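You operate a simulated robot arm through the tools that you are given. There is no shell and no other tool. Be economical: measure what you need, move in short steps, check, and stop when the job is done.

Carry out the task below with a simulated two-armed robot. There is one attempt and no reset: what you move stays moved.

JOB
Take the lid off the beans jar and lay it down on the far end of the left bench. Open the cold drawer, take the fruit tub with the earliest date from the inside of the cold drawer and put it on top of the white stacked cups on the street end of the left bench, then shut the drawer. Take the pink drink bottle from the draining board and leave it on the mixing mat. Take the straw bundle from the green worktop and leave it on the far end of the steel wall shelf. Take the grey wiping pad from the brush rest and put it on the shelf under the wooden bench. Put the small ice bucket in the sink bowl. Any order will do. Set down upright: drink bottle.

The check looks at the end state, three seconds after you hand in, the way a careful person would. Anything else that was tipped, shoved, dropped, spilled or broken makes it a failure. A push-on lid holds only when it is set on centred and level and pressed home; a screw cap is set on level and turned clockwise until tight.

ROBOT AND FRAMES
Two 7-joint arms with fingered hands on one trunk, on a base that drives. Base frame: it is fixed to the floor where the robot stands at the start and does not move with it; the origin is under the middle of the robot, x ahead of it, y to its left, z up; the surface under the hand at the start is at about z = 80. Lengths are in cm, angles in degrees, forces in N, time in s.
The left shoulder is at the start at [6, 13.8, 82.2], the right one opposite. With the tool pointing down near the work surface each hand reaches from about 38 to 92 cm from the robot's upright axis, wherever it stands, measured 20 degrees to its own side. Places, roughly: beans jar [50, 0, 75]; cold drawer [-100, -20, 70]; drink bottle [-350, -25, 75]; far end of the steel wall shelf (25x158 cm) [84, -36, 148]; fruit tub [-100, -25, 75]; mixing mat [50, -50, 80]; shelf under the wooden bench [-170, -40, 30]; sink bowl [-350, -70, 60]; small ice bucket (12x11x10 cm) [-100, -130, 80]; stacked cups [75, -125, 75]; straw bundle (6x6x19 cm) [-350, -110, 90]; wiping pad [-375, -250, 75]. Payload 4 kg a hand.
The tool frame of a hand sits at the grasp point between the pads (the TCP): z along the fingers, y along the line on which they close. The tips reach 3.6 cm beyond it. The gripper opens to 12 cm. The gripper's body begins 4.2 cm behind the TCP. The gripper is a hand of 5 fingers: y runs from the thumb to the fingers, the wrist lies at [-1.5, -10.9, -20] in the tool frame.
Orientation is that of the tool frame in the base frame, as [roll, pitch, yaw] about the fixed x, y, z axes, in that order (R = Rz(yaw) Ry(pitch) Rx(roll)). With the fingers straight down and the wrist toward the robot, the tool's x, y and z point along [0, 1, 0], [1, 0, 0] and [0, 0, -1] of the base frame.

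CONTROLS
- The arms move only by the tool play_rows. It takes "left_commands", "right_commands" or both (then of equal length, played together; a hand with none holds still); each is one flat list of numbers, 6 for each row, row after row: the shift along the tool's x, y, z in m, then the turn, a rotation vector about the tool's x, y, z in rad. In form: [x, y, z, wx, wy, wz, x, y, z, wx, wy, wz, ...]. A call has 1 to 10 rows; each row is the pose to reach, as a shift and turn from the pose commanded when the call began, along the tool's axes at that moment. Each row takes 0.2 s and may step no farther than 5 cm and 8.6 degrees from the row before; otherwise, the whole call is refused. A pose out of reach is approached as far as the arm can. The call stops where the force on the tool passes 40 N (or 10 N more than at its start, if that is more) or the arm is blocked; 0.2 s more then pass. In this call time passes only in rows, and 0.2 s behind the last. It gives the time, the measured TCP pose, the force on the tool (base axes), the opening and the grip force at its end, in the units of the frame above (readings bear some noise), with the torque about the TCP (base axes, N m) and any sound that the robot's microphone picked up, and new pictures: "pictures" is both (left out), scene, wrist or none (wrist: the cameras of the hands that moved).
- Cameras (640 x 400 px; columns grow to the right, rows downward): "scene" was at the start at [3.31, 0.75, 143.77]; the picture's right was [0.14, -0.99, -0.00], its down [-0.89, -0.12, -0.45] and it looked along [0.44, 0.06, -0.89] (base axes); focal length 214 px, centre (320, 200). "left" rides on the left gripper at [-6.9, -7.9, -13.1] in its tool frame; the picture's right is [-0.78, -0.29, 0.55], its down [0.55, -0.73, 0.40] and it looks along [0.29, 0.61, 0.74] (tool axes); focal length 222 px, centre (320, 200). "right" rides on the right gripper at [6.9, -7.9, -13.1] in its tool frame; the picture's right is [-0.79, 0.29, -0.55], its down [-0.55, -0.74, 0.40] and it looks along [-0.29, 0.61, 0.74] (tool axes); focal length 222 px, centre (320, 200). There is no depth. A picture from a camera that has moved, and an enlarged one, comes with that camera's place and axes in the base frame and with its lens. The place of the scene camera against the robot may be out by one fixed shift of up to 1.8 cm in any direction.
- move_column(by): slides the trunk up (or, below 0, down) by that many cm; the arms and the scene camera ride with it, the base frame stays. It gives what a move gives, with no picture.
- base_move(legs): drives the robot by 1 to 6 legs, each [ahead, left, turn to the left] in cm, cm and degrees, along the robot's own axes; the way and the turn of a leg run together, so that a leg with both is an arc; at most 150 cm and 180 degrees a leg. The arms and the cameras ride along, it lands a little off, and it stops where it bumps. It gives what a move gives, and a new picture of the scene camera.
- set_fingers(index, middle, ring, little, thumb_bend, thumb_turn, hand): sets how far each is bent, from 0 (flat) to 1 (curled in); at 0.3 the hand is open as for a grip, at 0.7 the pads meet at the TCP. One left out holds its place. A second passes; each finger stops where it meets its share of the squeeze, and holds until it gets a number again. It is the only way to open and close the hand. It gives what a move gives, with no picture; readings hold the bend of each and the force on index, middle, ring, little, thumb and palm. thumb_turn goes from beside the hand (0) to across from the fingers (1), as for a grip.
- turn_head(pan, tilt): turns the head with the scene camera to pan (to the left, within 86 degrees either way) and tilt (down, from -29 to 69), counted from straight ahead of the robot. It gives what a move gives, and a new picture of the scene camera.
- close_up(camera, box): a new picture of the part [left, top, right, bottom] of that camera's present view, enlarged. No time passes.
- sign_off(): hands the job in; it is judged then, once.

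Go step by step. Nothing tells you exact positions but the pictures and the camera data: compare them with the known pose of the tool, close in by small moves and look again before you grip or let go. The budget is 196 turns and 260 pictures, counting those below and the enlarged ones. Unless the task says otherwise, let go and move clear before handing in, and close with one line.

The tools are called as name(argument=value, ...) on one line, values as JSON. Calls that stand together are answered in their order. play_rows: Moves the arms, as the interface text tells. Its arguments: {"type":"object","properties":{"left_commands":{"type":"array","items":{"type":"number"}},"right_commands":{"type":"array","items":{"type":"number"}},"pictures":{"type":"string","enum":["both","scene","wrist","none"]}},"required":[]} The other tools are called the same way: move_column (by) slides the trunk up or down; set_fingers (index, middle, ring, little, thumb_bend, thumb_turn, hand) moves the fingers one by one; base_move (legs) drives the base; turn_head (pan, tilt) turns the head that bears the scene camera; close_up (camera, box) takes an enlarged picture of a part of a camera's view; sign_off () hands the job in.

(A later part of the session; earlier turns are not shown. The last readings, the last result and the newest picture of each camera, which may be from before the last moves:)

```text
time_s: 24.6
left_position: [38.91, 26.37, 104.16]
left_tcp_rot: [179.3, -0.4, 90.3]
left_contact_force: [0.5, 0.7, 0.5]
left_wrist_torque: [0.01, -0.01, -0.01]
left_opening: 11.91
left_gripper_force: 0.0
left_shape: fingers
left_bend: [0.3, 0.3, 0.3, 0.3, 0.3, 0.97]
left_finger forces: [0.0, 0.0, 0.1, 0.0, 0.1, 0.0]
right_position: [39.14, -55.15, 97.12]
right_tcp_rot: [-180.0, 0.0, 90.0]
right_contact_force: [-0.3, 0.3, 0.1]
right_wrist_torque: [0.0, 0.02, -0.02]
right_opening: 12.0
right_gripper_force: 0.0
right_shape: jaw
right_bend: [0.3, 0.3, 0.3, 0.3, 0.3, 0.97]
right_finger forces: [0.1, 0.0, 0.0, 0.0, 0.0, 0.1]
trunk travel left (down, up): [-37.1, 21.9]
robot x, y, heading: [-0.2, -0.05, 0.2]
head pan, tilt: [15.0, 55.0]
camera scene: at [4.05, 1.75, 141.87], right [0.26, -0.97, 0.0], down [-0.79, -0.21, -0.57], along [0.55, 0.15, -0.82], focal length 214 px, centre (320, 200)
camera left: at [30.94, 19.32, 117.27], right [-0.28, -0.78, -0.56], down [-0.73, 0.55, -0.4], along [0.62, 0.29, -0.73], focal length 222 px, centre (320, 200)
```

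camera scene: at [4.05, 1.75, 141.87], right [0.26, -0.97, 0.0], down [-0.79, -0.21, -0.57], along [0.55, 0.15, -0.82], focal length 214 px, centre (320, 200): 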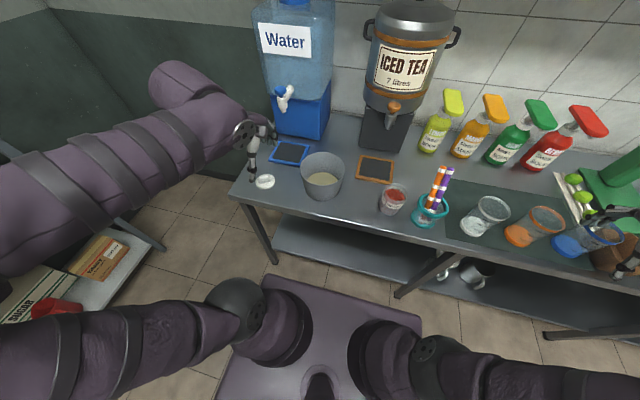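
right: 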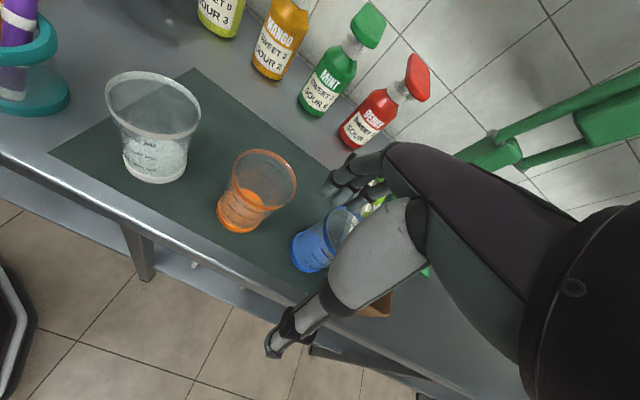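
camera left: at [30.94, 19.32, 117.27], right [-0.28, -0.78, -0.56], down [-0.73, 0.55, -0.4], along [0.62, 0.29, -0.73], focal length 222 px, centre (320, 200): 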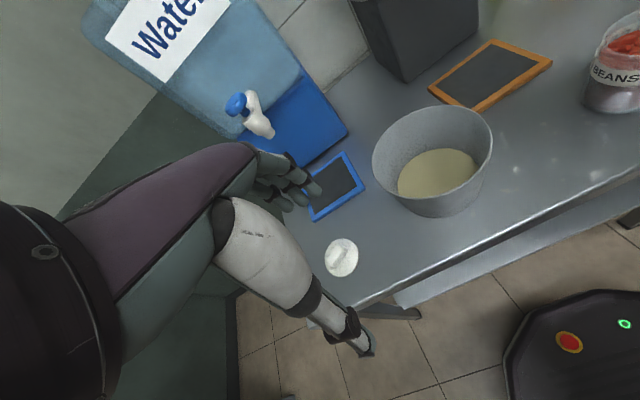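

The lid lies on the bench's far end. I tuck the right hand in, raise the trunk, and back off to look behind.

play_rows(right_commands=[0, 0, -0.04, 0, 0, 0, 0, 0, -0.08, 0, 0, 0, 0.045, 0, -0.08, 0, 0, 0, 0.09, 0, -0.08, 0, 0, 0, 0.135, 0, -0.08, 0, 0, 0, 0.18, 0, -0.08, 0, 0, 0, 0.225, 0, -0.08, 0, 0, 0, 0.27, 0, -0.08, 0, 0, 0, 0.3, 0, -0.08, 0, 0, 0], pictures="none")

base_move(legs=[[-15, 0, 0]])

turn_head(pan=-86, tilt=35)

turn_head(pan=86, tilt=35)

```text
time_s: 26.6
left_position: [38.96, 26.48, 104.22]
left_tcp_rot: [179.4, -0.3, 90.4]
left_contact_force: [0.1, -0.1, 0.6]
left_wrist_torque: [0.04, 0.02, 0.02]
left_opening: 11.89
left_gripper_force: 0.1
left_shape: fingers
left_bend: [0.3, 0.3, 0.3, 0.3, 0.3, 0.97]
left_finger forces: [0.0, 0.1, 0.0, 0.1, 0.0, 0.0]
right_position: [39.21, -24.89, 104.97]
right_tcp_rot: [180.0, 0.0, 90.0]
right_contact_force: [0.3, -0.4, 0.5]
right_wrist_torque: [0.01, 0.04, 0.0]
right_opening: 11.96
right_gripper_force: 0.0
right_shape: jaw
right_bend: [0.3, 0.3, 0.3, 0.3, 0.3, 0.97]
right_finger forces: [0.0, 0.1, 0.0, 0.0, 0.0, 0.0]
trunk travel left (down, up): [-37.1, 21.9]
robot x, y, heading: [0.25, -0.2, -0.1]
head pan, tilt: [15.0, 55.0]
```

```text
time_s: 27.9
left_position: [23.88, 26.42, 104.33]
left_tcp_rot: [179.2, -0.4, 90.4]
left_contact_force: [0.4, 0.2, -0.5]
left_wrist_torque: [-0.02, -0.03, 0.0]
left_opening: 11.89
left_gripper_force: 0.3
left_shape: fingers
left_bend: [0.3, 0.3, 0.3, 0.3, 0.3, 0.97]
left_finger forces: [0.1, 0.0, 0.0, 0.0, 0.0, 0.0]
right_position: [24.12, -24.94, 105.04]
right_tcp_rot: [-180.0, 0.1, 90.1]
right_contact_force: [-1.4, -0.6, 1.0]
right_wrist_torque: [-0.01, -0.03, 0.01]
right_opening: 12.01
right_gripper_force: 0.0
right_shape: jaw
right_bend: [0.3, 0.3, 0.3, 0.3, 0.3, 0.97]
right_finger forces: [0.0, 0.0, 0.0, 0.1, 0.0, 0.0]
trunk travel left (down, up): [-37.1, 21.9]
robot x, y, heading: [-14.98, 0.09, 0.1]
head pan, tilt: [15.0, 55.0]
camera scene: at [-11.08, 1.77, 141.87], right [0.26, -0.97, 0.0], down [-0.79, -0.21, -0.57], along [0.55, 0.15, -0.82], focal length 214 px, centre (320, 200)
```

scene: 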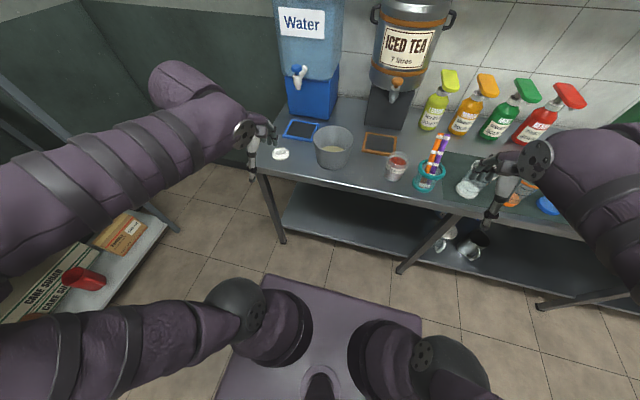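

```text
time_s: 29.7
left_position: [23.93, 26.41, 104.18]
left_tcp_rot: [179.2, -0.3, 90.4]
left_contact_force: [-0.3, 0.5, 0.0]
left_wrist_torque: [-0.02, -0.03, -0.04]
left_opening: 11.89
left_gripper_force: 0.0
left_shape: fingers
left_bend: [0.3, 0.3, 0.3, 0.3, 0.3, 0.97]
left_finger forces: [0.0, 0.0, 0.1, 0.0, 0.0, 0.0]
right_position: [24.26, -25.01, 105.0]
right_tcp_rot: [179.9, 0.0, 90.0]
right_contact_force: [-0.1, 0.4, 0.4]
right_wrist_torque: [-0.01, 0.0, -0.02]
right_opening: 11.96
right_gripper_force: 0.2
right_shape: jaw
right_bend: [0.3, 0.3, 0.3, 0.3, 0.3, 0.97]
right_finger forces: [0.0, 0.0, 0.0, 0.1, 0.0, 0.0]
trunk travel left (down, up): [-37.1, 21.9]
robot x, y, heading: [-15.05, -0.09, 0.5]
head pan, tilt: [-85.9, 35.0]
camera scene: at [-17.31, -8.89, 144.69], right [-1.0, -0.07, 0.0], down [-0.04, 0.57, -0.82], along [0.06, -0.82, -0.57], focal length 214 px, centre (320, 200)
```

scene: 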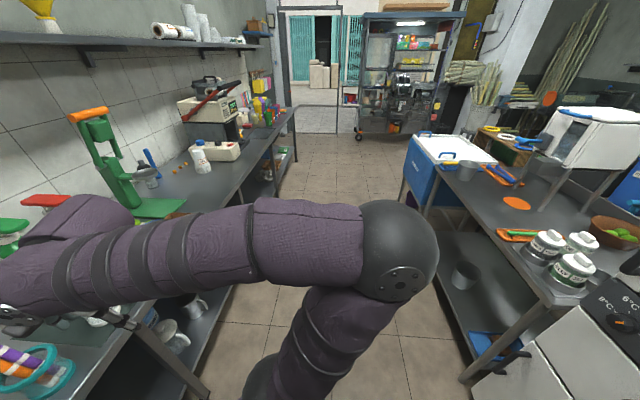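

```text
time_s: 32.3
left_position: [23.88, 26.47, 104.22]
left_tcp_rot: [179.3, -0.3, 90.4]
left_contact_force: [-1.0, -0.4, 0.1]
left_wrist_torque: [0.03, -0.05, 0.0]
left_opening: 11.89
left_gripper_force: 0.0
left_shape: fingers
left_bend: [0.3, 0.3, 0.3, 0.3, 0.3, 0.97]
left_finger forces: [0.0, 0.1, 0.0, 0.0, 0.1, 0.0]
right_position: [24.15, -25.02, 105.04]
right_tcp_rot: [-179.9, 0.0, 90.0]
right_contact_force: [0.2, -0.4, -0.2]
right_wrist_torque: [0.0, 0.02, 0.02]
right_opening: 11.95
right_gripper_force: 0.0
right_shape: jaw
right_bend: [0.3, 0.3, 0.3, 0.3, 0.3, 0.97]
right_finger forces: [0.0, 0.0, 0.1, 0.0, 0.0, 0.0]
trunk travel left (down, up): [-37.1, 21.9]
robot x, y, heading: [-15.1, -0.21, 0.0]
head pan, tilt: [85.9, 35.0]
camera scene: at [-17.34, 8.68, 144.69], right [1.0, -0.07, 0.0], down [-0.04, -0.57, -0.82], along [0.06, 0.82, -0.57], focal length 214 px, centre (320, 200)
```

scene: 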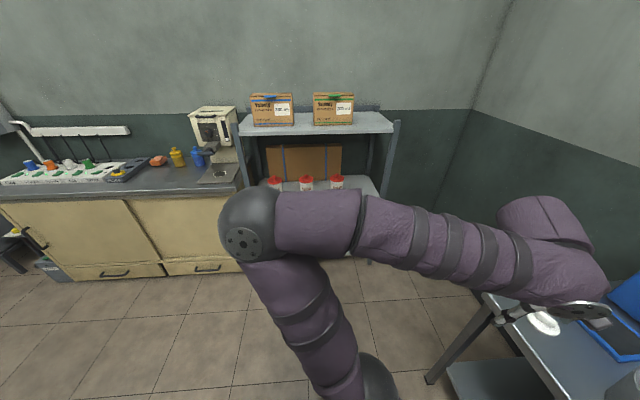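

I turn left to 90° and then on to see the island behind.

base_move(legs=[[0, 0, 90]])

turn_head(pan=75, tilt=35)

```text
time_s: 36.6
left_position: [-42.48, 38.24, 104.34]
left_tcp_rot: [179.4, -0.3, -178.2]
left_contact_force: [-0.6, 0.9, -0.5]
left_wrist_torque: [-0.01, 0.0, 0.02]
left_opening: 11.89
left_gripper_force: 0.0
left_shape: fingers
left_bend: [0.3, 0.3, 0.3, 0.3, 0.3, 0.97]
left_finger forces: [0.0, 0.0, 0.0, 0.0, 0.1, 0.0]
right_position: [9.06, 39.81, 104.98]
right_tcp_rot: [180.0, 0.1, -178.6]
right_contact_force: [1.1, 0.1, 0.5]
right_wrist_torque: [0.0, -0.01, -0.03]
right_opening: 11.95
right_gripper_force: 0.1
right_shape: jaw
right_bend: [0.3, 0.3, 0.3, 0.3, 0.3, 0.97]
right_finger forces: [0.0, 0.0, 0.0, 0.1, 0.0, 0.0]
trunk travel left (down, up): [-37.1, 21.9]
robot x, y, heading: [-15.18, -0.09, 91.7]
head pan, tilt: [85.9, 35.0]
camera scene: at [-23.68, -2.7, 144.69], right [0.05, 1.0, 0.0], down [0.57, -0.03, -0.82], along [-0.82, 0.04, -0.57], focal length 214 px, centre (320, 200)
```

scene: 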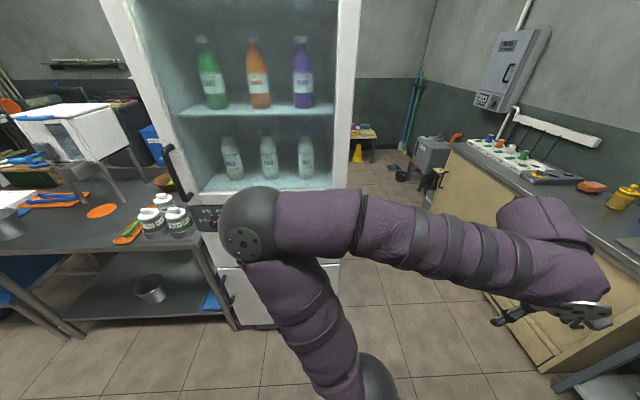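

```text
time_s: 37.3
left_position: [-42.37, 38.32, 104.18]
left_tcp_rot: [179.3, -0.2, -178.2]
left_contact_force: [-0.4, 1.6, 0.0]
left_wrist_torque: [0.0, -0.02, -0.02]
left_opening: 11.92
left_gripper_force: 0.0
left_shape: fingers
left_bend: [0.3, 0.3, 0.3, 0.3, 0.3, 0.97]
left_finger forces: [0.1, 0.0, 0.0, 0.1, 0.1, 0.0]
right_position: [8.97, 39.85, 105.07]
right_tcp_rot: [179.9, 0.0, -178.6]
right_contact_force: [-0.3, 0.3, 0.6]
right_wrist_torque: [0.0, 0.03, 0.01]
right_opening: 11.97
right_gripper_force: 0.1
right_shape: jaw
right_bend: [0.3, 0.3, 0.3, 0.3, 0.3, 0.97]
right_finger forces: [0.1, 0.0, 0.0, 0.1, 0.1, 0.1]
trunk travel left (down, up): [-37.1, 21.9]
robot x, y, heading: [-15.05, 0.22, 91.4]
head pan, tilt: [75.0, 35.0]
camera scene: at [-23.44, -1.04, 144.69], right [0.23, 0.97, 0.0], down [0.56, -0.13, -0.82], along [-0.8, 0.19, -0.57], focal length 214 px, centre (320, 200)
```

scene: 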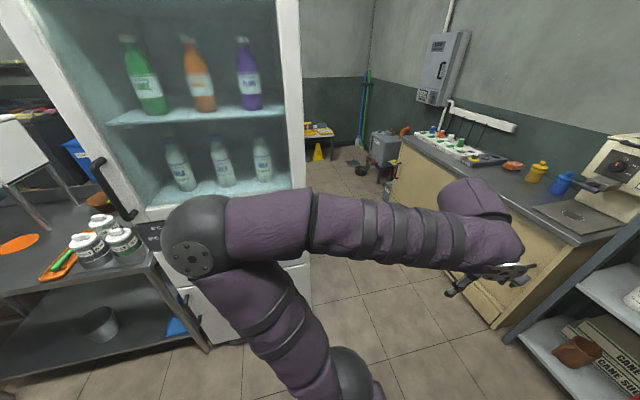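

The fridge with its lower cold drawer stands at about x=-75. I face it.

base_move(legs=[[0, -8, 0], [0, 0, 88]])

turn_head(pan=0, tilt=40)

```text
time_s: 42.1
left_position: [-46.22, -25.68, 104.15]
left_tcp_rot: [179.4, -0.4, -90.3]
left_contact_force: [-0.5, 0.8, 0.5]
left_wrist_torque: [0.0, 0.04, 0.03]
left_opening: 11.89
left_gripper_force: 0.0
left_shape: fingers
left_bend: [0.3, 0.3, 0.3, 0.3, 0.3, 0.97]
left_finger forces: [0.0, 0.1, 0.0, 0.0, 0.0, 0.0]
right_position: [-45.86, 25.68, 105.09]
right_tcp_rot: [179.9, -0.1, -90.6]
right_contact_force: [0.1, -0.2, -0.2]
right_wrist_torque: [0.02, -0.01, 0.01]
right_opening: 11.98
right_gripper_force: 0.1
right_shape: jaw
right_bend: [0.3, 0.3, 0.3, 0.3, 0.3, 0.97]
right_finger forces: [0.1, 0.0, 0.0, 0.0, 0.0, 0.0]
trunk travel left (down, up): [-37.1, 21.9]
robot x, y, heading: [-6.85, 0.12, 179.3]
head pan, tilt: [75.0, 35.0]
camera scene: at [-6.2, -8.42, 144.69], right [-0.96, 0.27, 0.0], down [0.15, 0.55, -0.82], along [-0.22, -0.79, -0.57], focal length 214 px, centre (320, 200)
```

scene: 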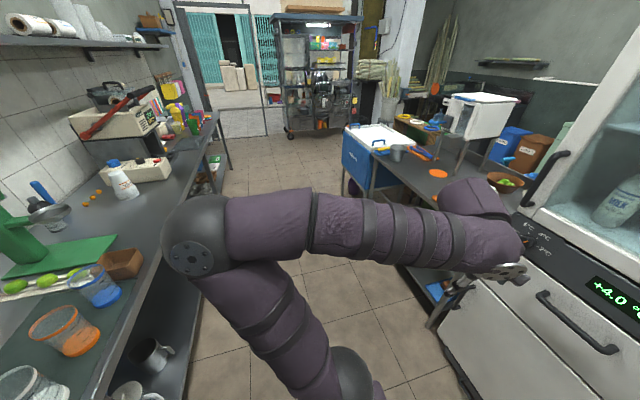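

```text
time_s: 43.6
left_position: [-46.18, -25.72, 104.15]
left_tcp_rot: [179.2, -0.4, -90.3]
left_contact_force: [-0.7, 1.6, 0.1]
left_wrist_torque: [-0.01, -0.02, -0.04]
left_opening: 11.92
left_gripper_force: 0.0
left_shape: fingers
left_bend: [0.3, 0.3, 0.3, 0.3, 0.3, 0.97]
left_finger forces: [0.0, 0.0, 0.0, 0.1, 0.0, 0.1]
right_position: [-45.84, 25.58, 105.04]
right_tcp_rot: [180.0, 0.1, -90.6]
right_contact_force: [0.1, -0.1, 0.1]
right_wrist_torque: [-0.01, 0.02, 0.0]
right_opening: 11.99
right_gripper_force: 0.0
right_shape: jaw
right_bend: [0.3, 0.3, 0.3, 0.3, 0.3, 0.97]
right_finger forces: [0.1, 0.1, 0.0, 0.1, 0.0, 0.0]
trunk travel left (down, up): [-37.1, 21.9]
robot x, y, heading: [-6.8, 0.17, 179.2]
head pan, tilt: [0.0, 40.0]
camera scene: at [-12.32, 0.15, 143.94], right [0.01, 1.0, 0.0], down [0.64, -0.01, -0.77], along [-0.77, 0.01, -0.64], focal length 214 px, centre (320, 200)
```

scene: 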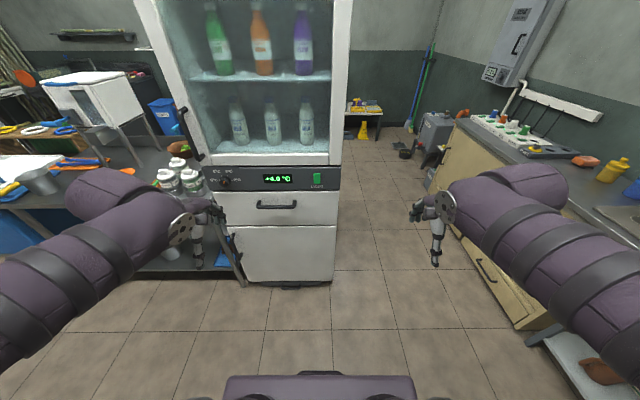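

Now I see the fridge: handle of the upper drawer at about [-89,-19,77]. I look closer at the handle and the fridge.

close_up(camera="scene", box=[180, 150, 360, 300])

turn_head(pan=35, tilt=35)

```text
2.67 times, centred on (270, 225) of scene
camera zoom: at [-12.32, 0.15, 143.94], right [0.01, 1.0, 0.0], down [0.64, -0.01, -0.77], along [-0.77, 0.01, -0.64], focal length 572 px, centre (453, 133)
```

zoom: 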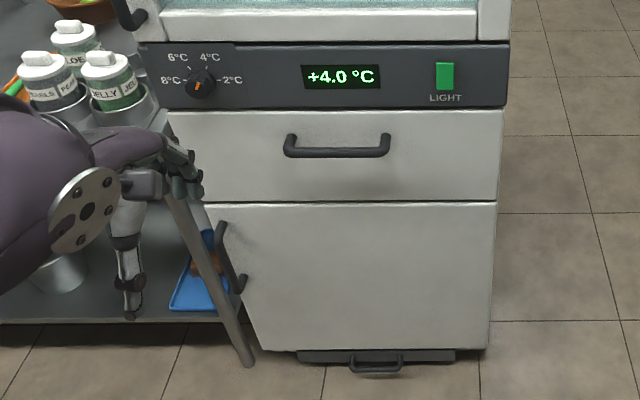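

```text
time_s: 44.6
left_position: [-46.31, -25.75, 104.24]
left_tcp_rot: [179.2, -0.3, -90.3]
left_contact_force: [0.0, -0.3, 0.2]
left_wrist_torque: [0.01, -0.01, 0.01]
left_opening: 11.91
left_gripper_force: 0.0
left_shape: fingers
left_bend: [0.3, 0.3, 0.3, 0.3, 0.3, 0.97]
left_finger forces: [0.0, 0.0, 0.0, 0.0, 0.1, 0.0]
right_position: [-45.77, 25.52, 104.99]
right_tcp_rot: [-180.0, 0.1, -90.6]
right_contact_force: [-0.5, 0.0, 0.1]
right_wrist_torque: [0.04, 0.01, 0.03]
right_opening: 11.96
right_gripper_force: 0.1
right_shape: jaw
right_bend: [0.3, 0.3, 0.3, 0.3, 0.3, 0.97]
right_finger forces: [0.0, 0.0, 0.1, 0.1, 0.0, 0.1]
trunk travel left (down, up): [-37.1, 21.9]
robot x, y, heading: [-6.68, 0.12, 179.3]
head pan, tilt: [35.0, 35.0]
camera scene: at [-11.1, -4.9, 144.69], right [-0.56, 0.83, 0.0], down [0.47, 0.32, -0.82], along [-0.68, -0.46, -0.57], focal length 214 px, centre (320, 200)
```

scene: 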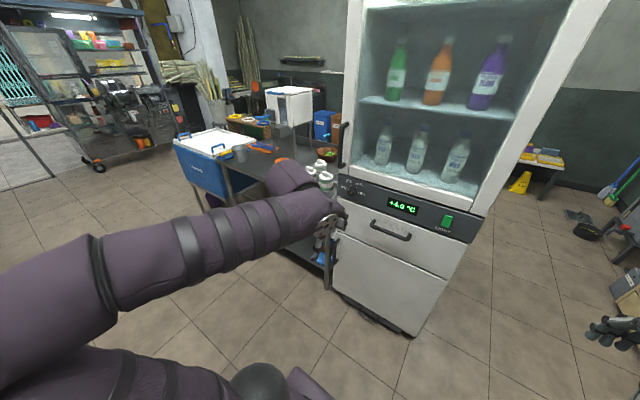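

I turn the left hand to point forward (thumb below) and lower it to handle height.

play_rows(left_commands=[0, 0.005, 0.01, -0.148, 0, 0, 0, 0.01, 0.02, -0.296, 0, 0, 0, 0.015, 0.04, -0.444, 0, 0, 0, 0.02, 0.06, -0.592, 0, 0, 0, 0.025, 0.08, -0.74, 0, 0, 0, 0.03, 0.1, -0.888, 0, 0, 0, 0.03, 0.13, -1.036, 0, 0, 0, 0.03, 0.16, -1.184, 0, 0, 0, 0.03, 0.19, -1.332, 0, 0, 0, 0.03, 0.22, -1.47, 0, 0], pictures="wrist")

turn_head(pan=10, tilt=45)

```text
time_s: 46.8
left_position: [-58.02, -35.91, 85.53]
left_tcp_rot: [103.2, 2.4, -89.9]
left_contact_force: [1.3, 1.3, 5.2]
left_wrist_torque: [-0.19, -0.23, 0.04]
left_opening: 11.93
left_gripper_force: 0.1
left_shape: fingers
left_bend: [0.3, 0.3, 0.3, 0.3, 0.3, 0.97]
left_finger forces: [0.0, 0.1, 0.0, 0.0, 0.0, 0.0]
left hand out of reach, approached as far as the arm can: row 4, 5, 6, 7, 8, 9, 10
right_position: [-45.72, 25.68, 105.1]
right_tcp_rot: [-180.0, 0.1, -90.7]
right_contact_force: [0.4, 0.0, -0.8]
right_wrist_torque: [0.04, 0.04, 0.0]
right_opening: 11.97
right_gripper_force: 0.0
right_shape: jaw
right_bend: [0.3, 0.3, 0.3, 0.3, 0.3, 0.97]
right_finger forces: [0.0, 0.0, 0.0, 0.1, 0.0, 0.1]
trunk travel left (down, up): [-37.1, 21.9]
robot x, y, heading: [-7.12, 0.05, 179.8]
head pan, tilt: [35.0, 35.0]
camera left: at [-43.5, -28.63, 81.14], right [-0.47, 0.8, -0.38], down [-0.22, -0.52, -0.83], along [-0.86, -0.31, 0.41], focal length 222 px, centre (320, 200)
```

left: 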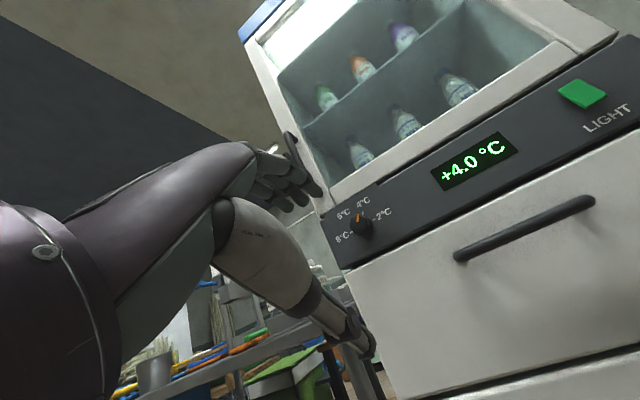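

```text
time_s: 47.7
left_position: [-58.21, -36.02, 85.7]
left_tcp_rot: [103.4, 2.6, -89.7]
left_contact_force: [0.5, -0.1, -0.1]
left_wrist_torque: [0.04, 0.01, -0.01]
left_opening: 11.93
left_gripper_force: 0.0
left_shape: fingers
left_bend: [0.3, 0.3, 0.3, 0.3, 0.3, 0.97]
left_finger forces: [0.0, 0.0, 0.0, 0.1, 0.0, 0.0]
right_position: [-45.85, 25.52, 104.98]
right_tcp_rot: [180.0, 0.0, -90.6]
right_contact_force: [0.2, 0.6, 0.9]
right_wrist_torque: [0.01, -0.02, 0.01]
right_opening: 11.98
right_gripper_force: 0.1
right_shape: jaw
right_bend: [0.3, 0.3, 0.3, 0.3, 0.3, 0.97]
right_finger forces: [0.1, 0.1, 0.0, 0.1, 0.0, 0.1]
trunk travel left (down, up): [-37.1, 21.9]
robot x, y, heading: [-6.56, -0.05, 179.4]
head pan, tilt: [10.0, 45.0]
camera scene: at [-11.85, -1.27, 143.21], right [-0.16, 0.99, 0.0], down [0.7, 0.12, -0.71], along [-0.7, -0.12, -0.71], focal length 214 px, centre (320, 200)
```

scene: 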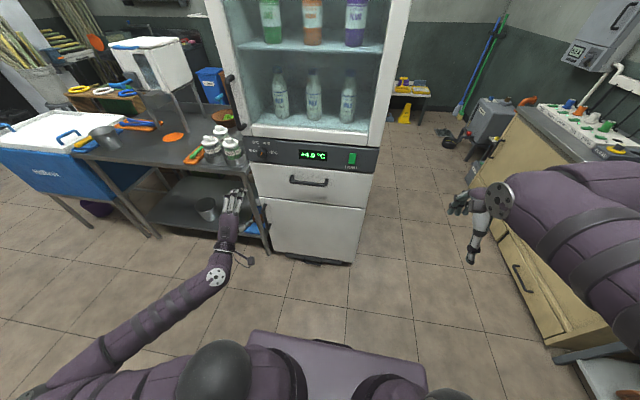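

The hand can point forward here. I shift the base right 17 cm and lower the trunk 7 cm so the hand lines up with the handle.

base_move(legs=[[0, -17, 0]])

move_column(by=-7)

close_up(camera="left", box=[0, 0, 640, 400])

```text
time_s: 49.1
left_position: [-57.88, -18.57, 85.92]
left_tcp_rot: [101.8, -0.5, -89.8]
left_contact_force: [0.4, -0.1, 0.5]
left_wrist_torque: [0.0, 0.0, 0.0]
left_opening: 11.88
left_gripper_force: 0.1
left_shape: fingers
left_bend: [0.3, 0.3, 0.3, 0.3, 0.3, 0.97]
left_finger forces: [0.0, 0.0, 0.0, 0.0, 0.0, 0.0]
right_position: [-45.67, 42.82, 104.98]
right_tcp_rot: [-179.9, 0.0, -90.7]
right_contact_force: [-0.2, -0.5, 0.1]
right_wrist_torque: [0.0, -0.01, 0.05]
right_opening: 11.99
right_gripper_force: 0.1
right_shape: jaw
right_bend: [0.3, 0.3, 0.3, 0.3, 0.3, 0.97]
right_finger forces: [0.0, 0.0, 0.0, 0.1, 0.1, 0.0]
trunk travel left (down, up): [-37.1, 21.9]
robot x, y, heading: [-6.48, 17.48, 179.5]
head pan, tilt: [10.0, 45.0]
camera scene: at [-11.67, 15.9, 143.21], right [-0.16, 0.99, 0.0], down [0.7, 0.12, -0.71], along [-0.7, -0.12, -0.71], focal length 214 px, centre (320, 200)
```

scene: 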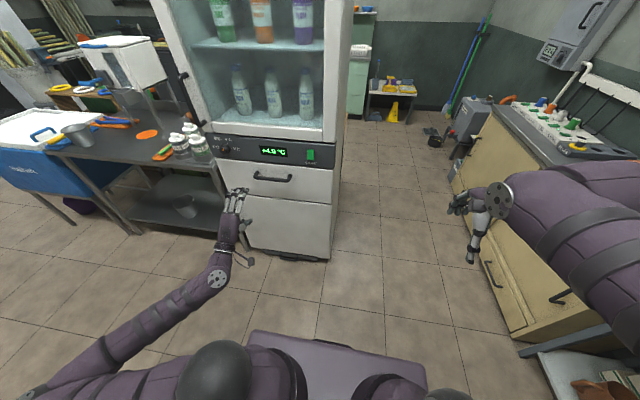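

```text
time_s: 50.2
left_position: [-57.72, -18.69, 79.07]
left_tcp_rot: [101.9, -0.4, -89.9]
left_contact_force: [-0.4, -0.7, 0.4]
left_wrist_torque: [0.0, -0.01, 0.04]
left_opening: 11.92
left_gripper_force: 0.1
left_shape: fingers
left_bend: [0.3, 0.3, 0.3, 0.3, 0.3, 0.97]
left_finger forces: [0.1, 0.0, 0.1, 0.0, 0.0, 0.0]
right_position: [-45.82, 42.87, 98.14]
right_tcp_rot: [180.0, 0.0, -90.6]
right_contact_force: [0.4, -0.8, 0.0]
right_wrist_torque: [-0.02, -0.04, -0.01]
right_opening: 11.99
right_gripper_force: 0.1
right_shape: jaw
right_bend: [0.3, 0.3, 0.3, 0.3, 0.3, 0.97]
right_finger forces: [0.0, 0.0, 0.1, 0.0, 0.0, 0.1]
trunk travel left (down, up): [-30.1, 28.9]
robot x, y, heading: [-7.38, 17.6, 179.5]
head pan, tilt: [10.0, 45.0]
```

```text
1.00 times, centred on (320, 200) of left (not enlarged: the box is as wide or as high as the picture)
camera zoom: at [-43.34, -11.65, 73.96], right [-0.48, 0.78, -0.4], down [-0.24, -0.56, -0.8], along [-0.85, -0.29, 0.45], focal length 222 px, centre (320, 200)
```

zoom: 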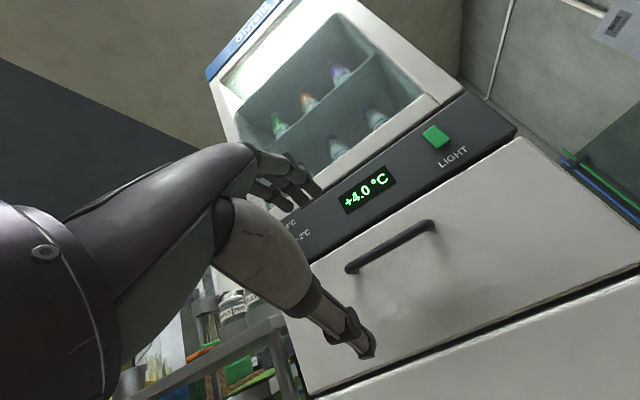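

Handle is at about [-84,-18,80.3]. I drive 18 cm ahead and check.

base_move(legs=[[18, 0, 0]])

move_column(by=1.2)

close_up(camera="left", box=[0, 0, 640, 400])

```text
time_s: 51.7
left_position: [-75.53, -18.63, 79.0]
left_tcp_rot: [101.9, -0.4, -89.7]
left_contact_force: [-1.0, 0.2, -0.6]
left_wrist_torque: [-0.02, 0.02, 0.01]
left_opening: 11.95
left_gripper_force: 0.0
left_shape: fingers
left_bend: [0.3, 0.3, 0.3, 0.3, 0.3, 0.97]
left_finger forces: [0.0, 0.0, 0.0, 0.1, 0.0, 0.0]
right_position: [-63.5, 42.81, 98.12]
right_tcp_rot: [-179.9, 0.1, -90.5]
right_contact_force: [0.1, -0.4, 0.7]
right_wrist_torque: [-0.05, -0.03, 0.03]
right_opening: 11.99
right_gripper_force: 0.1
right_shape: jaw
right_bend: [0.3, 0.3, 0.3, 0.3, 0.3, 0.97]
right_finger forces: [0.0, 0.0, 0.0, 0.0, 0.0, 0.0]
trunk travel left (down, up): [-30.1, 28.9]
robot x, y, heading: [-24.87, 17.33, 179.4]
head pan, tilt: [10.0, 45.0]
camera scene: at [-29.42, 15.99, 136.21], right [-0.17, 0.99, 0.0], down [0.7, 0.12, -0.71], along [-0.7, -0.12, -0.71], focal length 214 px, centre (320, 200)
```

scene: 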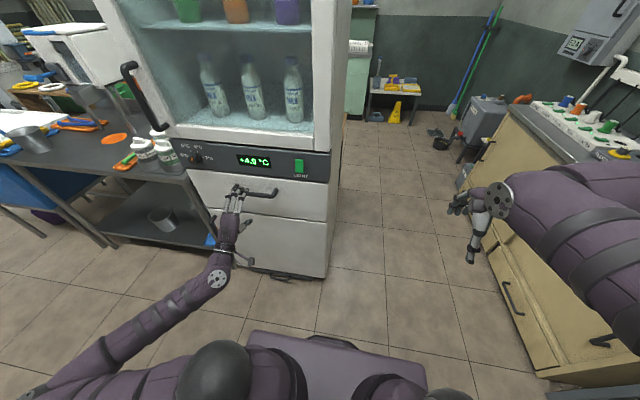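

```text
time_s: 52.3
left_position: [-75.51, -18.58, 80.19]
left_tcp_rot: [101.9, -0.4, -89.8]
left_contact_force: [-0.5, -0.4, 1.1]
left_wrist_torque: [0.01, 0.06, -0.03]
left_opening: 11.94
left_gripper_force: 0.1
left_shape: fingers
left_bend: [0.3, 0.3, 0.3, 0.3, 0.3, 0.97]
left_finger forces: [0.0, 0.0, 0.0, 0.0, 0.0, 0.1]
right_position: [-63.57, 42.82, 99.25]
right_tcp_rot: [180.0, 0.0, -90.5]
right_contact_force: [-0.2, -0.1, -0.4]
right_wrist_torque: [-0.02, 0.03, -0.01]
right_opening: 12.01
right_gripper_force: 0.0
right_shape: jaw
right_bend: [0.3, 0.3, 0.3, 0.3, 0.3, 0.97]
right_finger forces: [0.0, 0.0, 0.1, 0.0, 0.0, 0.0]
trunk travel left (down, up): [-31.3, 27.7]
robot x, y, heading: [-24.63, 17.56, 179.5]
head pan, tilt: [10.0, 45.0]
```

```text
1.00 times, centred on (320, 200) of left (not enlarged: the box is as wide or as high as the picture)
camera zoom: at [-61.06, -11.53, 75.15], right [-0.48, 0.78, -0.4], down [-0.24, -0.56, -0.8], along [-0.85, -0.29, 0.45], focal length 222 px, centre (320, 200)
```

zoom: 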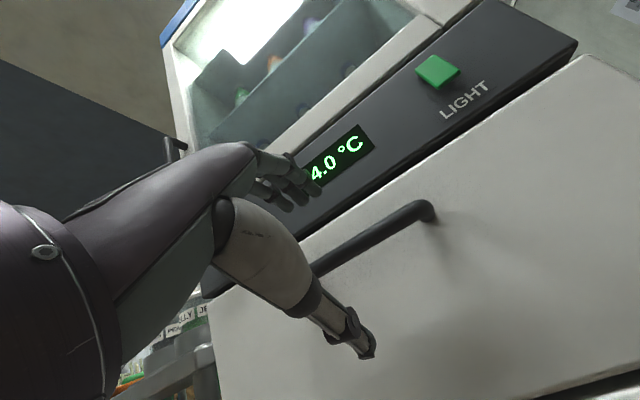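

Fingers above and thumb below the bar; I advance 6 cm and close.

play_rows(left_commands=[0, 0.005, 0.025, 0, 0, 0, 0, 0.009, 0.045, 0, 0, 0, 0, 0.012, 0.06, 0, 0, 0], pictures="wrist")

close_up(camera="scene", box=[160, 130, 340, 260])

```text
time_s: 53.1
left_position: [-81.71, -18.53, 80.05]
left_tcp_rot: [101.9, -0.4, -89.6]
left_contact_force: [0.2, -0.6, 0.7]
left_wrist_torque: [-0.01, 0.0, 0.02]
left_opening: 11.96
left_gripper_force: 0.5
left_shape: fingers
left_bend: [0.3, 0.3, 0.3, 0.3, 0.3, 0.97]
left_finger forces: [0.2, 0.1, 0.0, 0.1, 0.1, 0.1]
right_position: [-63.5, 42.79, 99.24]
right_tcp_rot: [180.0, -0.1, -90.5]
right_contact_force: [0.2, 0.3, 0.7]
right_wrist_torque: [0.02, 0.01, 0.02]
right_opening: 11.96
right_gripper_force: 0.0
right_shape: jaw
right_bend: [0.3, 0.3, 0.3, 0.3, 0.3, 0.97]
right_finger forces: [0.1, 0.0, 0.0, 0.0, 0.0, 0.0]
trunk travel left (down, up): [-31.3, 27.7]
robot x, y, heading: [-24.79, 17.65, 179.5]
head pan, tilt: [10.0, 45.0]
camera left: at [-67.2, -11.54, 75.07], right [-0.48, 0.78, -0.4], down [-0.24, -0.56, -0.8], along [-0.85, -0.29, 0.45], focal length 222 px, centre (320, 200)
```

left: 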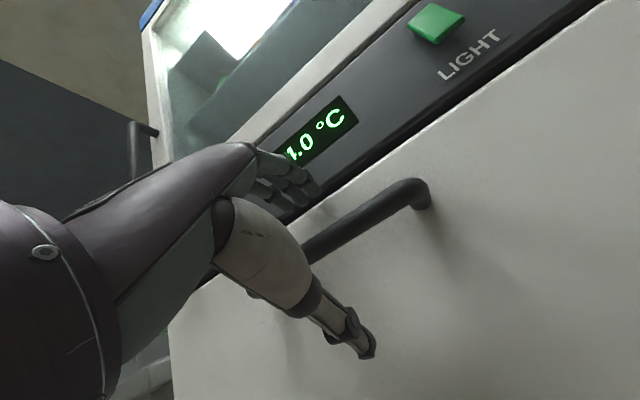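

```text
3.08 times, centred on (250, 195) of scene
camera zoom: at [-29.39, 16.0, 137.41], right [-0.17, 0.99, 0.0], down [0.7, 0.12, -0.71], along [-0.7, -0.12, -0.71], focal length 660 px, centre (535, 215)
```

zoom: 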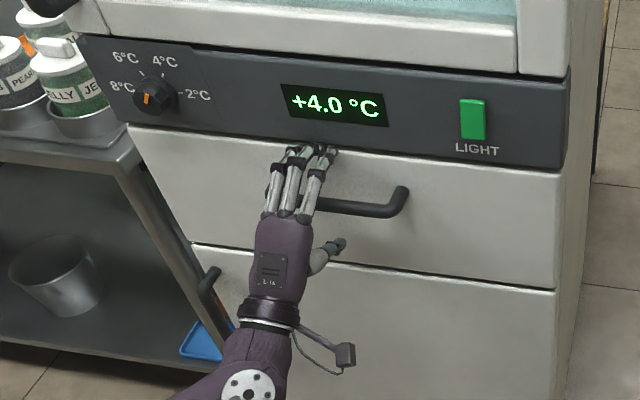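

set_fingers(hand="left", index=0.75, middle=0.75, ring=0.75, little=0.75, thumb_bend=0.75)

close_up(camera="scene", box=[160, 130, 340, 260])

```text
time_s: 54.1
left_position: [-81.53, -18.51, 80.25]
left_tcp_rot: [101.6, -0.6, -89.7]
left_contact_force: [-0.6, -2.6, 20.6]
left_wrist_torque: [-0.8, 0.16, 0.09]
left_opening: 0.0
left_gripper_force: 9.4
left_shape: fingers
left_bend: [0.74, 0.75, 0.74, 0.74, 0.72, 0.97]
left_finger forces: [0.0, 1.0, 4.6, 14.1, 0.1, 0.0]
right_position: [-63.49, 42.86, 99.15]
right_tcp_rot: [180.0, 0.0, -90.5]
right_contact_force: [0.5, -1.3, -0.2]
right_wrist_torque: [-0.02, -0.03, -0.02]
right_opening: 11.96
right_gripper_force: 0.1
right_shape: jaw
right_bend: [0.3, 0.3, 0.3, 0.3, 0.3, 0.97]
right_finger forces: [0.1, 0.0, 0.0, 0.0, 0.1, 0.1]
trunk travel left (down, up): [-31.3, 27.7]
robot x, y, heading: [-24.5, 17.42, 179.5]
head pan, tilt: [10.0, 45.0]
```

```text
3.08 times, centred on (250, 195) of scene
camera zoom: at [-29.28, 16.06, 137.43], right [-0.17, 0.99, 0.0], down [0.7, 0.12, -0.71], along [-0.7, -0.12, -0.71], focal length 660 px, centre (535, 215)
```

zoom: 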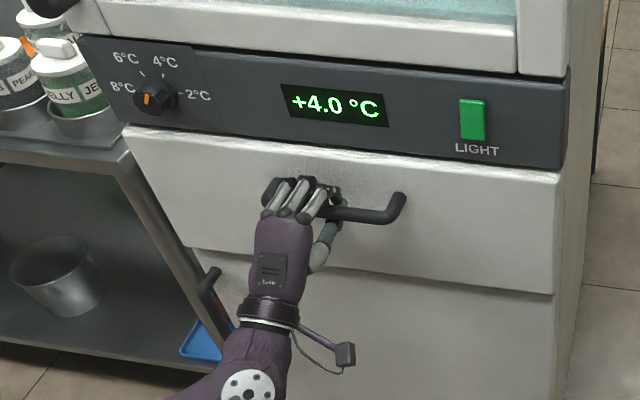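

Fingers appear hooked over the bar. I try pulling back a little with the arm.

play_rows(left_commands=[0, -0.002, -0.01, 0, 0, 0, 0, -0.004, -0.02, 0, 0, 0, 0, -0.007, -0.035, 0, 0, 0], pictures="wrist")

close_up(camera="scene", box=[160, 130, 340, 260])

```text
time_s: 54.9
left_position: [-78.06, -18.52, 80.33]
left_tcp_rot: [101.8, -0.5, -89.8]
left_contact_force: [1.1, 0.9, 19.0]
left_wrist_torque: [-0.79, 0.17, 0.11]
left_opening: 0.0
left_gripper_force: 8.7
left_shape: fingers
left_bend: [0.74, 0.75, 0.74, 0.74, 0.72, 0.97]
left_finger forces: [0.0, 0.5, 3.5, 13.8, 0.0, 0.0]
right_position: [-63.42, 43.0, 99.18]
right_tcp_rot: [179.8, -0.1, -90.5]
right_contact_force: [-0.1, 0.5, 0.1]
right_wrist_torque: [0.03, 0.01, 0.01]
right_opening: 11.99
right_gripper_force: 0.0
right_shape: jaw
right_bend: [0.3, 0.3, 0.3, 0.3, 0.3, 0.97]
right_finger forces: [0.1, 0.0, 0.0, 0.1, 0.0, 0.0]
trunk travel left (down, up): [-31.3, 27.7]
robot x, y, heading: [-24.03, 17.7, 179.7]
head pan, tilt: [10.0, 45.0]
camera left: at [-63.48, -11.59, 75.19], right [-0.48, 0.78, -0.4], down [-0.24, -0.56, -0.8], along [-0.85, -0.29, 0.45], focal length 222 px, centre (320, 200)
```

left: 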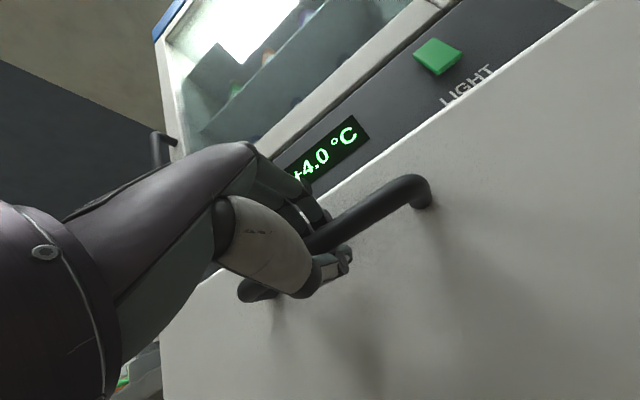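

```text
3.08 times, centred on (250, 195) of scene
camera zoom: at [-29.27, 16.11, 137.42], right [-0.16, 0.99, 0.0], down [0.7, 0.12, -0.71], along [-0.7, -0.12, -0.71], focal length 660 px, centre (535, 215)
```

zoom: 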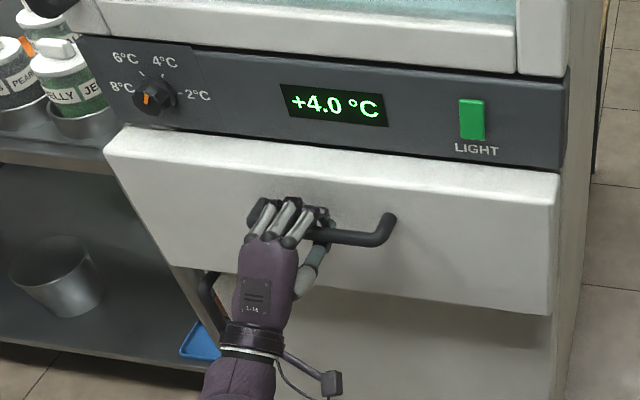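

The drawer follows. I back the base 25 cm.

base_move(legs=[[-25, 0, 0]])

```text
time_s: 56.7
left_position: [-53.34, -18.92, 80.04]
left_tcp_rot: [102.0, -0.4, -89.8]
left_contact_force: [-5.6, -0.9, 8.6]
left_wrist_torque: [-0.43, 0.0, -0.22]
left_opening: 0.0
left_gripper_force: 4.8
left_shape: fingers
left_bend: [0.74, 0.75, 0.75, 0.73, 0.72, 0.97]
left_finger forces: [0.1, 0.0, 0.3, 9.6, 0.1, 0.0]
right_position: [-38.75, 42.61, 99.16]
right_tcp_rot: [180.0, 0.0, -90.6]
right_contact_force: [0.4, -0.4, 0.5]
right_wrist_torque: [-0.02, 0.02, 0.0]
right_opening: 11.99
right_gripper_force: 0.0
right_shape: jaw
right_bend: [0.3, 0.3, 0.3, 0.3, 0.3, 0.97]
right_finger forces: [0.0, 0.1, 0.0, 0.1, 0.1, 0.0]
trunk travel left (down, up): [-31.3, 27.7]
robot x, y, heading: [0.28, 17.37, 179.4]
head pan, tilt: [10.0, 45.0]
camera scene: at [-4.58, 15.8, 137.41], right [-0.16, 0.99, 0.0], down [0.7, 0.12, -0.71], along [-0.7, -0.12, -0.71], focal length 214 px, centre (320, 200)
```

scene: 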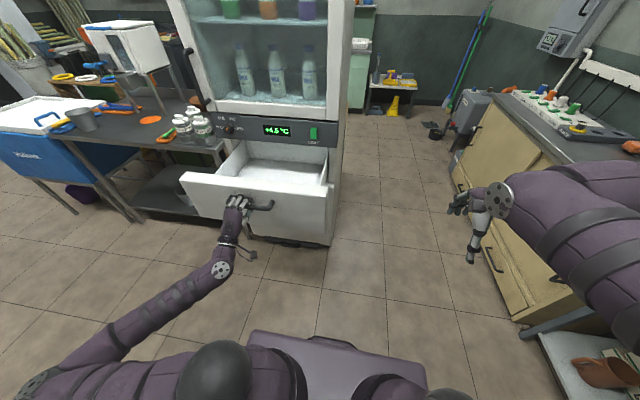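

close_up(camera="scene", box=[170, 100, 350, 250])

```text
2.67 times, centred on (260, 175) of scene
camera zoom: at [-4.58, 15.8, 137.41], right [-0.16, 0.99, 0.0], down [0.7, 0.12, -0.71], along [-0.7, -0.12, -0.71], focal length 572 px, centre (480, 267)
```

zoom: 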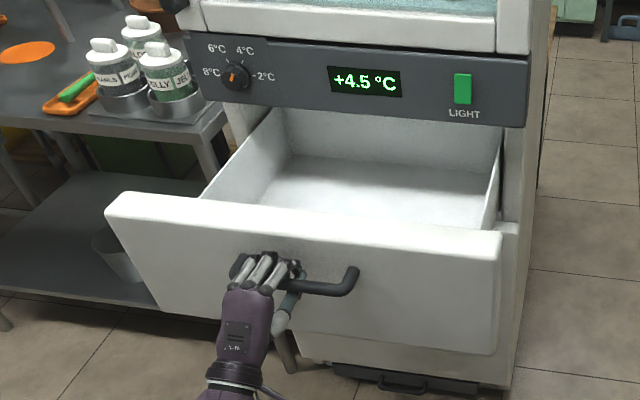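

The rear of the drawer seems empty; the front is hidden from my view. I release the handle, move back, and look from higher.

set_fingers(hand="left", index=0.3, middle=0.3, ring=0.3, little=0.3, thumb_bend=0.3)

play_rows(left_commands=[0, -0.008, -0.04, 0, 0, 0, 0, -0.015, -0.08, 0, 0, 0, 0, 0.02, -0.09, 0.1, 0, 0, 0, 0.06, -0.09, 0.24, 0, 0, 0, 0.1, -0.09, 0.38, 0, 0, 0, 0.13, -0.08, 0.52, 0, 0, 0, 0.16, -0.07, 0.66, 0, 0, 0, 0.19, -0.06, 0.8, 0, 0, 0, 0.22, -0.05, 0.94, 0, 0, 0, 0.24, -0.04, 1.08, 0, 0], pictures="none")

move_column(by=27)

turn_head(pan=24, tilt=50)

```text
time_s: 57.7
left_position: [-53.27, -18.92, 80.1]
left_tcp_rot: [102.0, -0.4, -89.8]
left_contact_force: [-0.2, -0.2, -0.8]
left_wrist_torque: [0.02, -0.01, 0.01]
left_opening: 11.85
left_gripper_force: 0.1
left_shape: fingers
left_bend: [0.3, 0.3, 0.3, 0.3, 0.3, 0.97]
left_finger forces: [0.0, 0.0, 0.0, 0.0, 0.0, 0.0]
right_position: [-38.72, 42.67, 99.2]
right_tcp_rot: [180.0, 0.0, -90.6]
right_contact_force: [0.0, -0.4, 0.2]
right_wrist_torque: [0.01, -0.02, 0.0]
right_opening: 11.97
right_gripper_force: 0.1
right_shape: jaw
right_bend: [0.3, 0.3, 0.3, 0.3, 0.3, 0.97]
right_finger forces: [0.1, 0.0, 0.0, 0.1, 0.0, 0.1]
trunk travel left (down, up): [-31.3, 27.7]
robot x, y, heading: [0.66, 17.22, 179.3]
head pan, tilt: [10.0, 45.0]
```

```text
time_s: 60.1
left_position: [-55.39, -10.73, 107.25]
left_tcp_rot: [160.4, -0.7, -99.2]
left_contact_force: [1.2, 0.5, 0.2]
left_wrist_torque: [-0.04, 0.04, 0.03]
left_opening: 11.9
left_gripper_force: 0.1
left_shape: fingers
left_bend: [0.3, 0.3, 0.3, 0.3, 0.3, 0.97]
left_finger forces: [0.1, 0.1, 0.0, 0.0, 0.1, 0.0]
left hand out of reach, approached as far as the arm can: row 1, 2, 3, 4
right_position: [-38.67, 42.52, 99.14]
right_tcp_rot: [-180.0, -0.1, -90.6]
right_contact_force: [0.4, 0.8, -1.1]
right_wrist_torque: [-0.04, -0.02, 0.0]
right_opening: 11.97
right_gripper_force: 0.1
right_shape: jaw
right_bend: [0.3, 0.3, 0.3, 0.3, 0.3, 0.97]
right_finger forces: [0.0, 0.0, 0.0, 0.0, 0.0, 0.0]
trunk travel left (down, up): [-31.3, 27.7]
robot x, y, heading: [-0.16, 17.1, 179.4]
head pan, tilt: [10.0, 45.0]
stopped in row 10 (left hand): the arm was blocked; the commanded pose is now the measured one
```

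```text
time_s: 62.9
left_position: [-55.37, -10.72, 134.18]
left_tcp_rot: [160.5, -0.6, -99.0]
left_contact_force: [-0.5, -0.2, 0.6]
left_wrist_torque: [0.02, 0.02, 0.03]
left_opening: 11.92
left_gripper_force: 0.0
left_shape: fingers
left_bend: [0.3, 0.3, 0.3, 0.3, 0.3, 0.97]
left_finger forces: [0.1, 0.1, 0.0, 0.0, 0.1, 0.1]
right_position: [-38.67, 42.7, 126.17]
right_tcp_rot: [180.0, -0.1, -90.6]
right_contact_force: [-0.7, 1.2, -0.9]
right_wrist_torque: [0.01, 0.0, -0.01]
right_opening: 11.97
right_gripper_force: 0.1
right_shape: jaw
right_bend: [0.3, 0.3, 0.3, 0.3, 0.3, 0.97]
right_finger forces: [0.0, 0.1, 0.0, 0.0, 0.0, 0.0]
trunk travel left (down, up): [-58.3, 0.7]
robot x, y, heading: [0.16, 16.97, 179.3]
head pan, tilt: [10.0, 45.0]
```

```text
time_s: 63.6
left_position: [-55.36, -10.7, 134.18]
left_tcp_rot: [160.5, -0.6, -99.1]
left_contact_force: [-0.6, -0.4, 0.6]
left_wrist_torque: [-0.01, 0.0, -0.02]
left_opening: 11.94
left_gripper_force: 0.1
left_shape: fingers
left_bend: [0.3, 0.3, 0.3, 0.3, 0.3, 0.97]
left_finger forces: [0.0, 0.0, 0.1, 0.1, 0.1, 0.1]
right_position: [-38.71, 42.64, 126.33]
right_tcp_rot: [-180.0, 0.0, -90.6]
right_contact_force: [0.0, -0.4, 0.0]
right_wrist_torque: [0.0, 0.02, -0.02]
right_opening: 11.99
right_gripper_force: 0.0
right_shape: jaw
right_bend: [0.3, 0.3, 0.3, 0.3, 0.3, 0.97]
right_finger forces: [0.0, 0.0, 0.0, 0.0, 0.0, 0.0]
trunk travel left (down, up): [-58.3, 0.7]
robot x, y, heading: [0.22, 17.06, 179.2]
head pan, tilt: [24.0, 50.0]
camera scene: at [-3.64, 14.06, 163.72], right [-0.4, 0.92, 0.0], down [0.7, 0.3, -0.64], along [-0.59, -0.26, -0.77], focal length 214 px, centre (320, 200)
```

scene: 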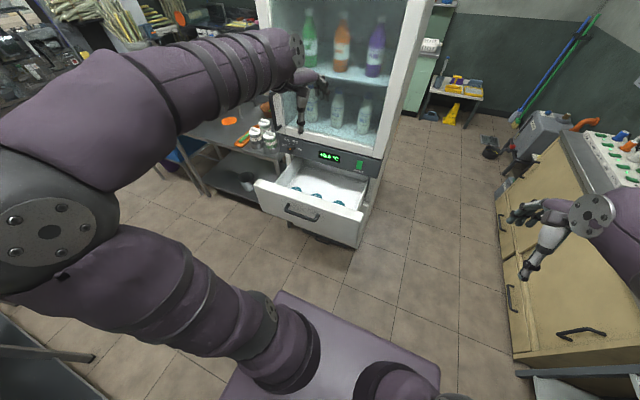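

close_up(camera="scene", box=[250, 140, 380, 240])

close_up(camera="left", box=[0, 0, 640, 400])

```text
4.00 times, centred on (315, 190) of scene
camera zoom: at [-3.64, 14.06, 163.72], right [-0.4, 0.92, 0.0], down [0.7, 0.3, -0.64], along [-0.59, -0.26, -0.77], focal length 858 px, centre (340, 240)
```

zoom: 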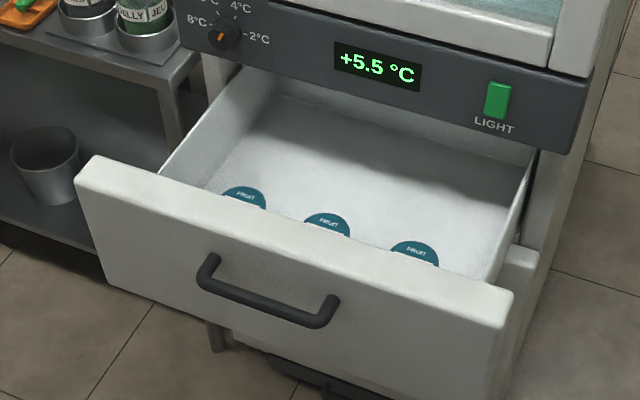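

```text
1.00 times, centred on (320, 200) of left (not enlarged: the box is as wide or as high as the picture)
camera zoom: at [-42.57, -5.59, 143.87], right [0.21, 0.75, -0.62], down [0.47, -0.64, -0.61], along [-0.86, -0.16, -0.49], focal length 222 px, centre (320, 200)
```

zoom: 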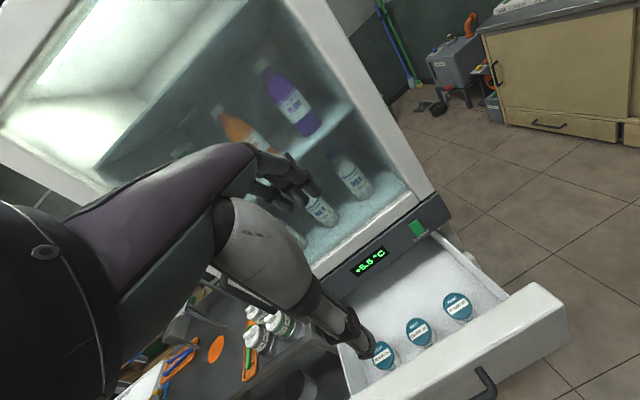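

Three fruit tubs near the drawer front. I read the dates.

close_up(camera="left", box=[350, 280, 490, 380])

close_up(camera="left", box=[440, 285, 480, 325])

```text
4.00 times, centred on (420, 330) of left
camera zoom: at [-42.57, -5.59, 143.87], right [0.21, 0.75, -0.62], down [0.47, -0.64, -0.61], along [-0.86, -0.16, -0.49], focal length 888 px, centre (-80, -320)
```

zoom: 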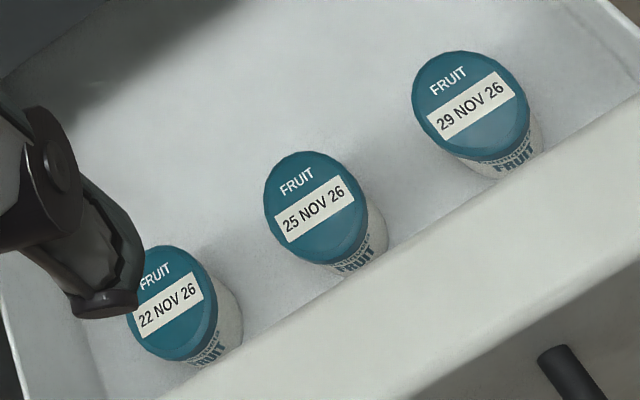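

```text
10.00 times, centred on (460, 305) of left
camera zoom: at [-42.57, -5.59, 143.87], right [0.21, 0.75, -0.62], down [0.47, -0.64, -0.61], along [-0.86, -0.16, -0.49], focal length 2221 px, centre (-1080, -850)
```

zoom: 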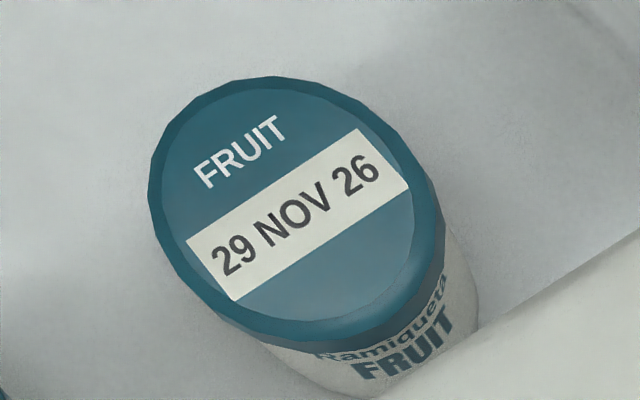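

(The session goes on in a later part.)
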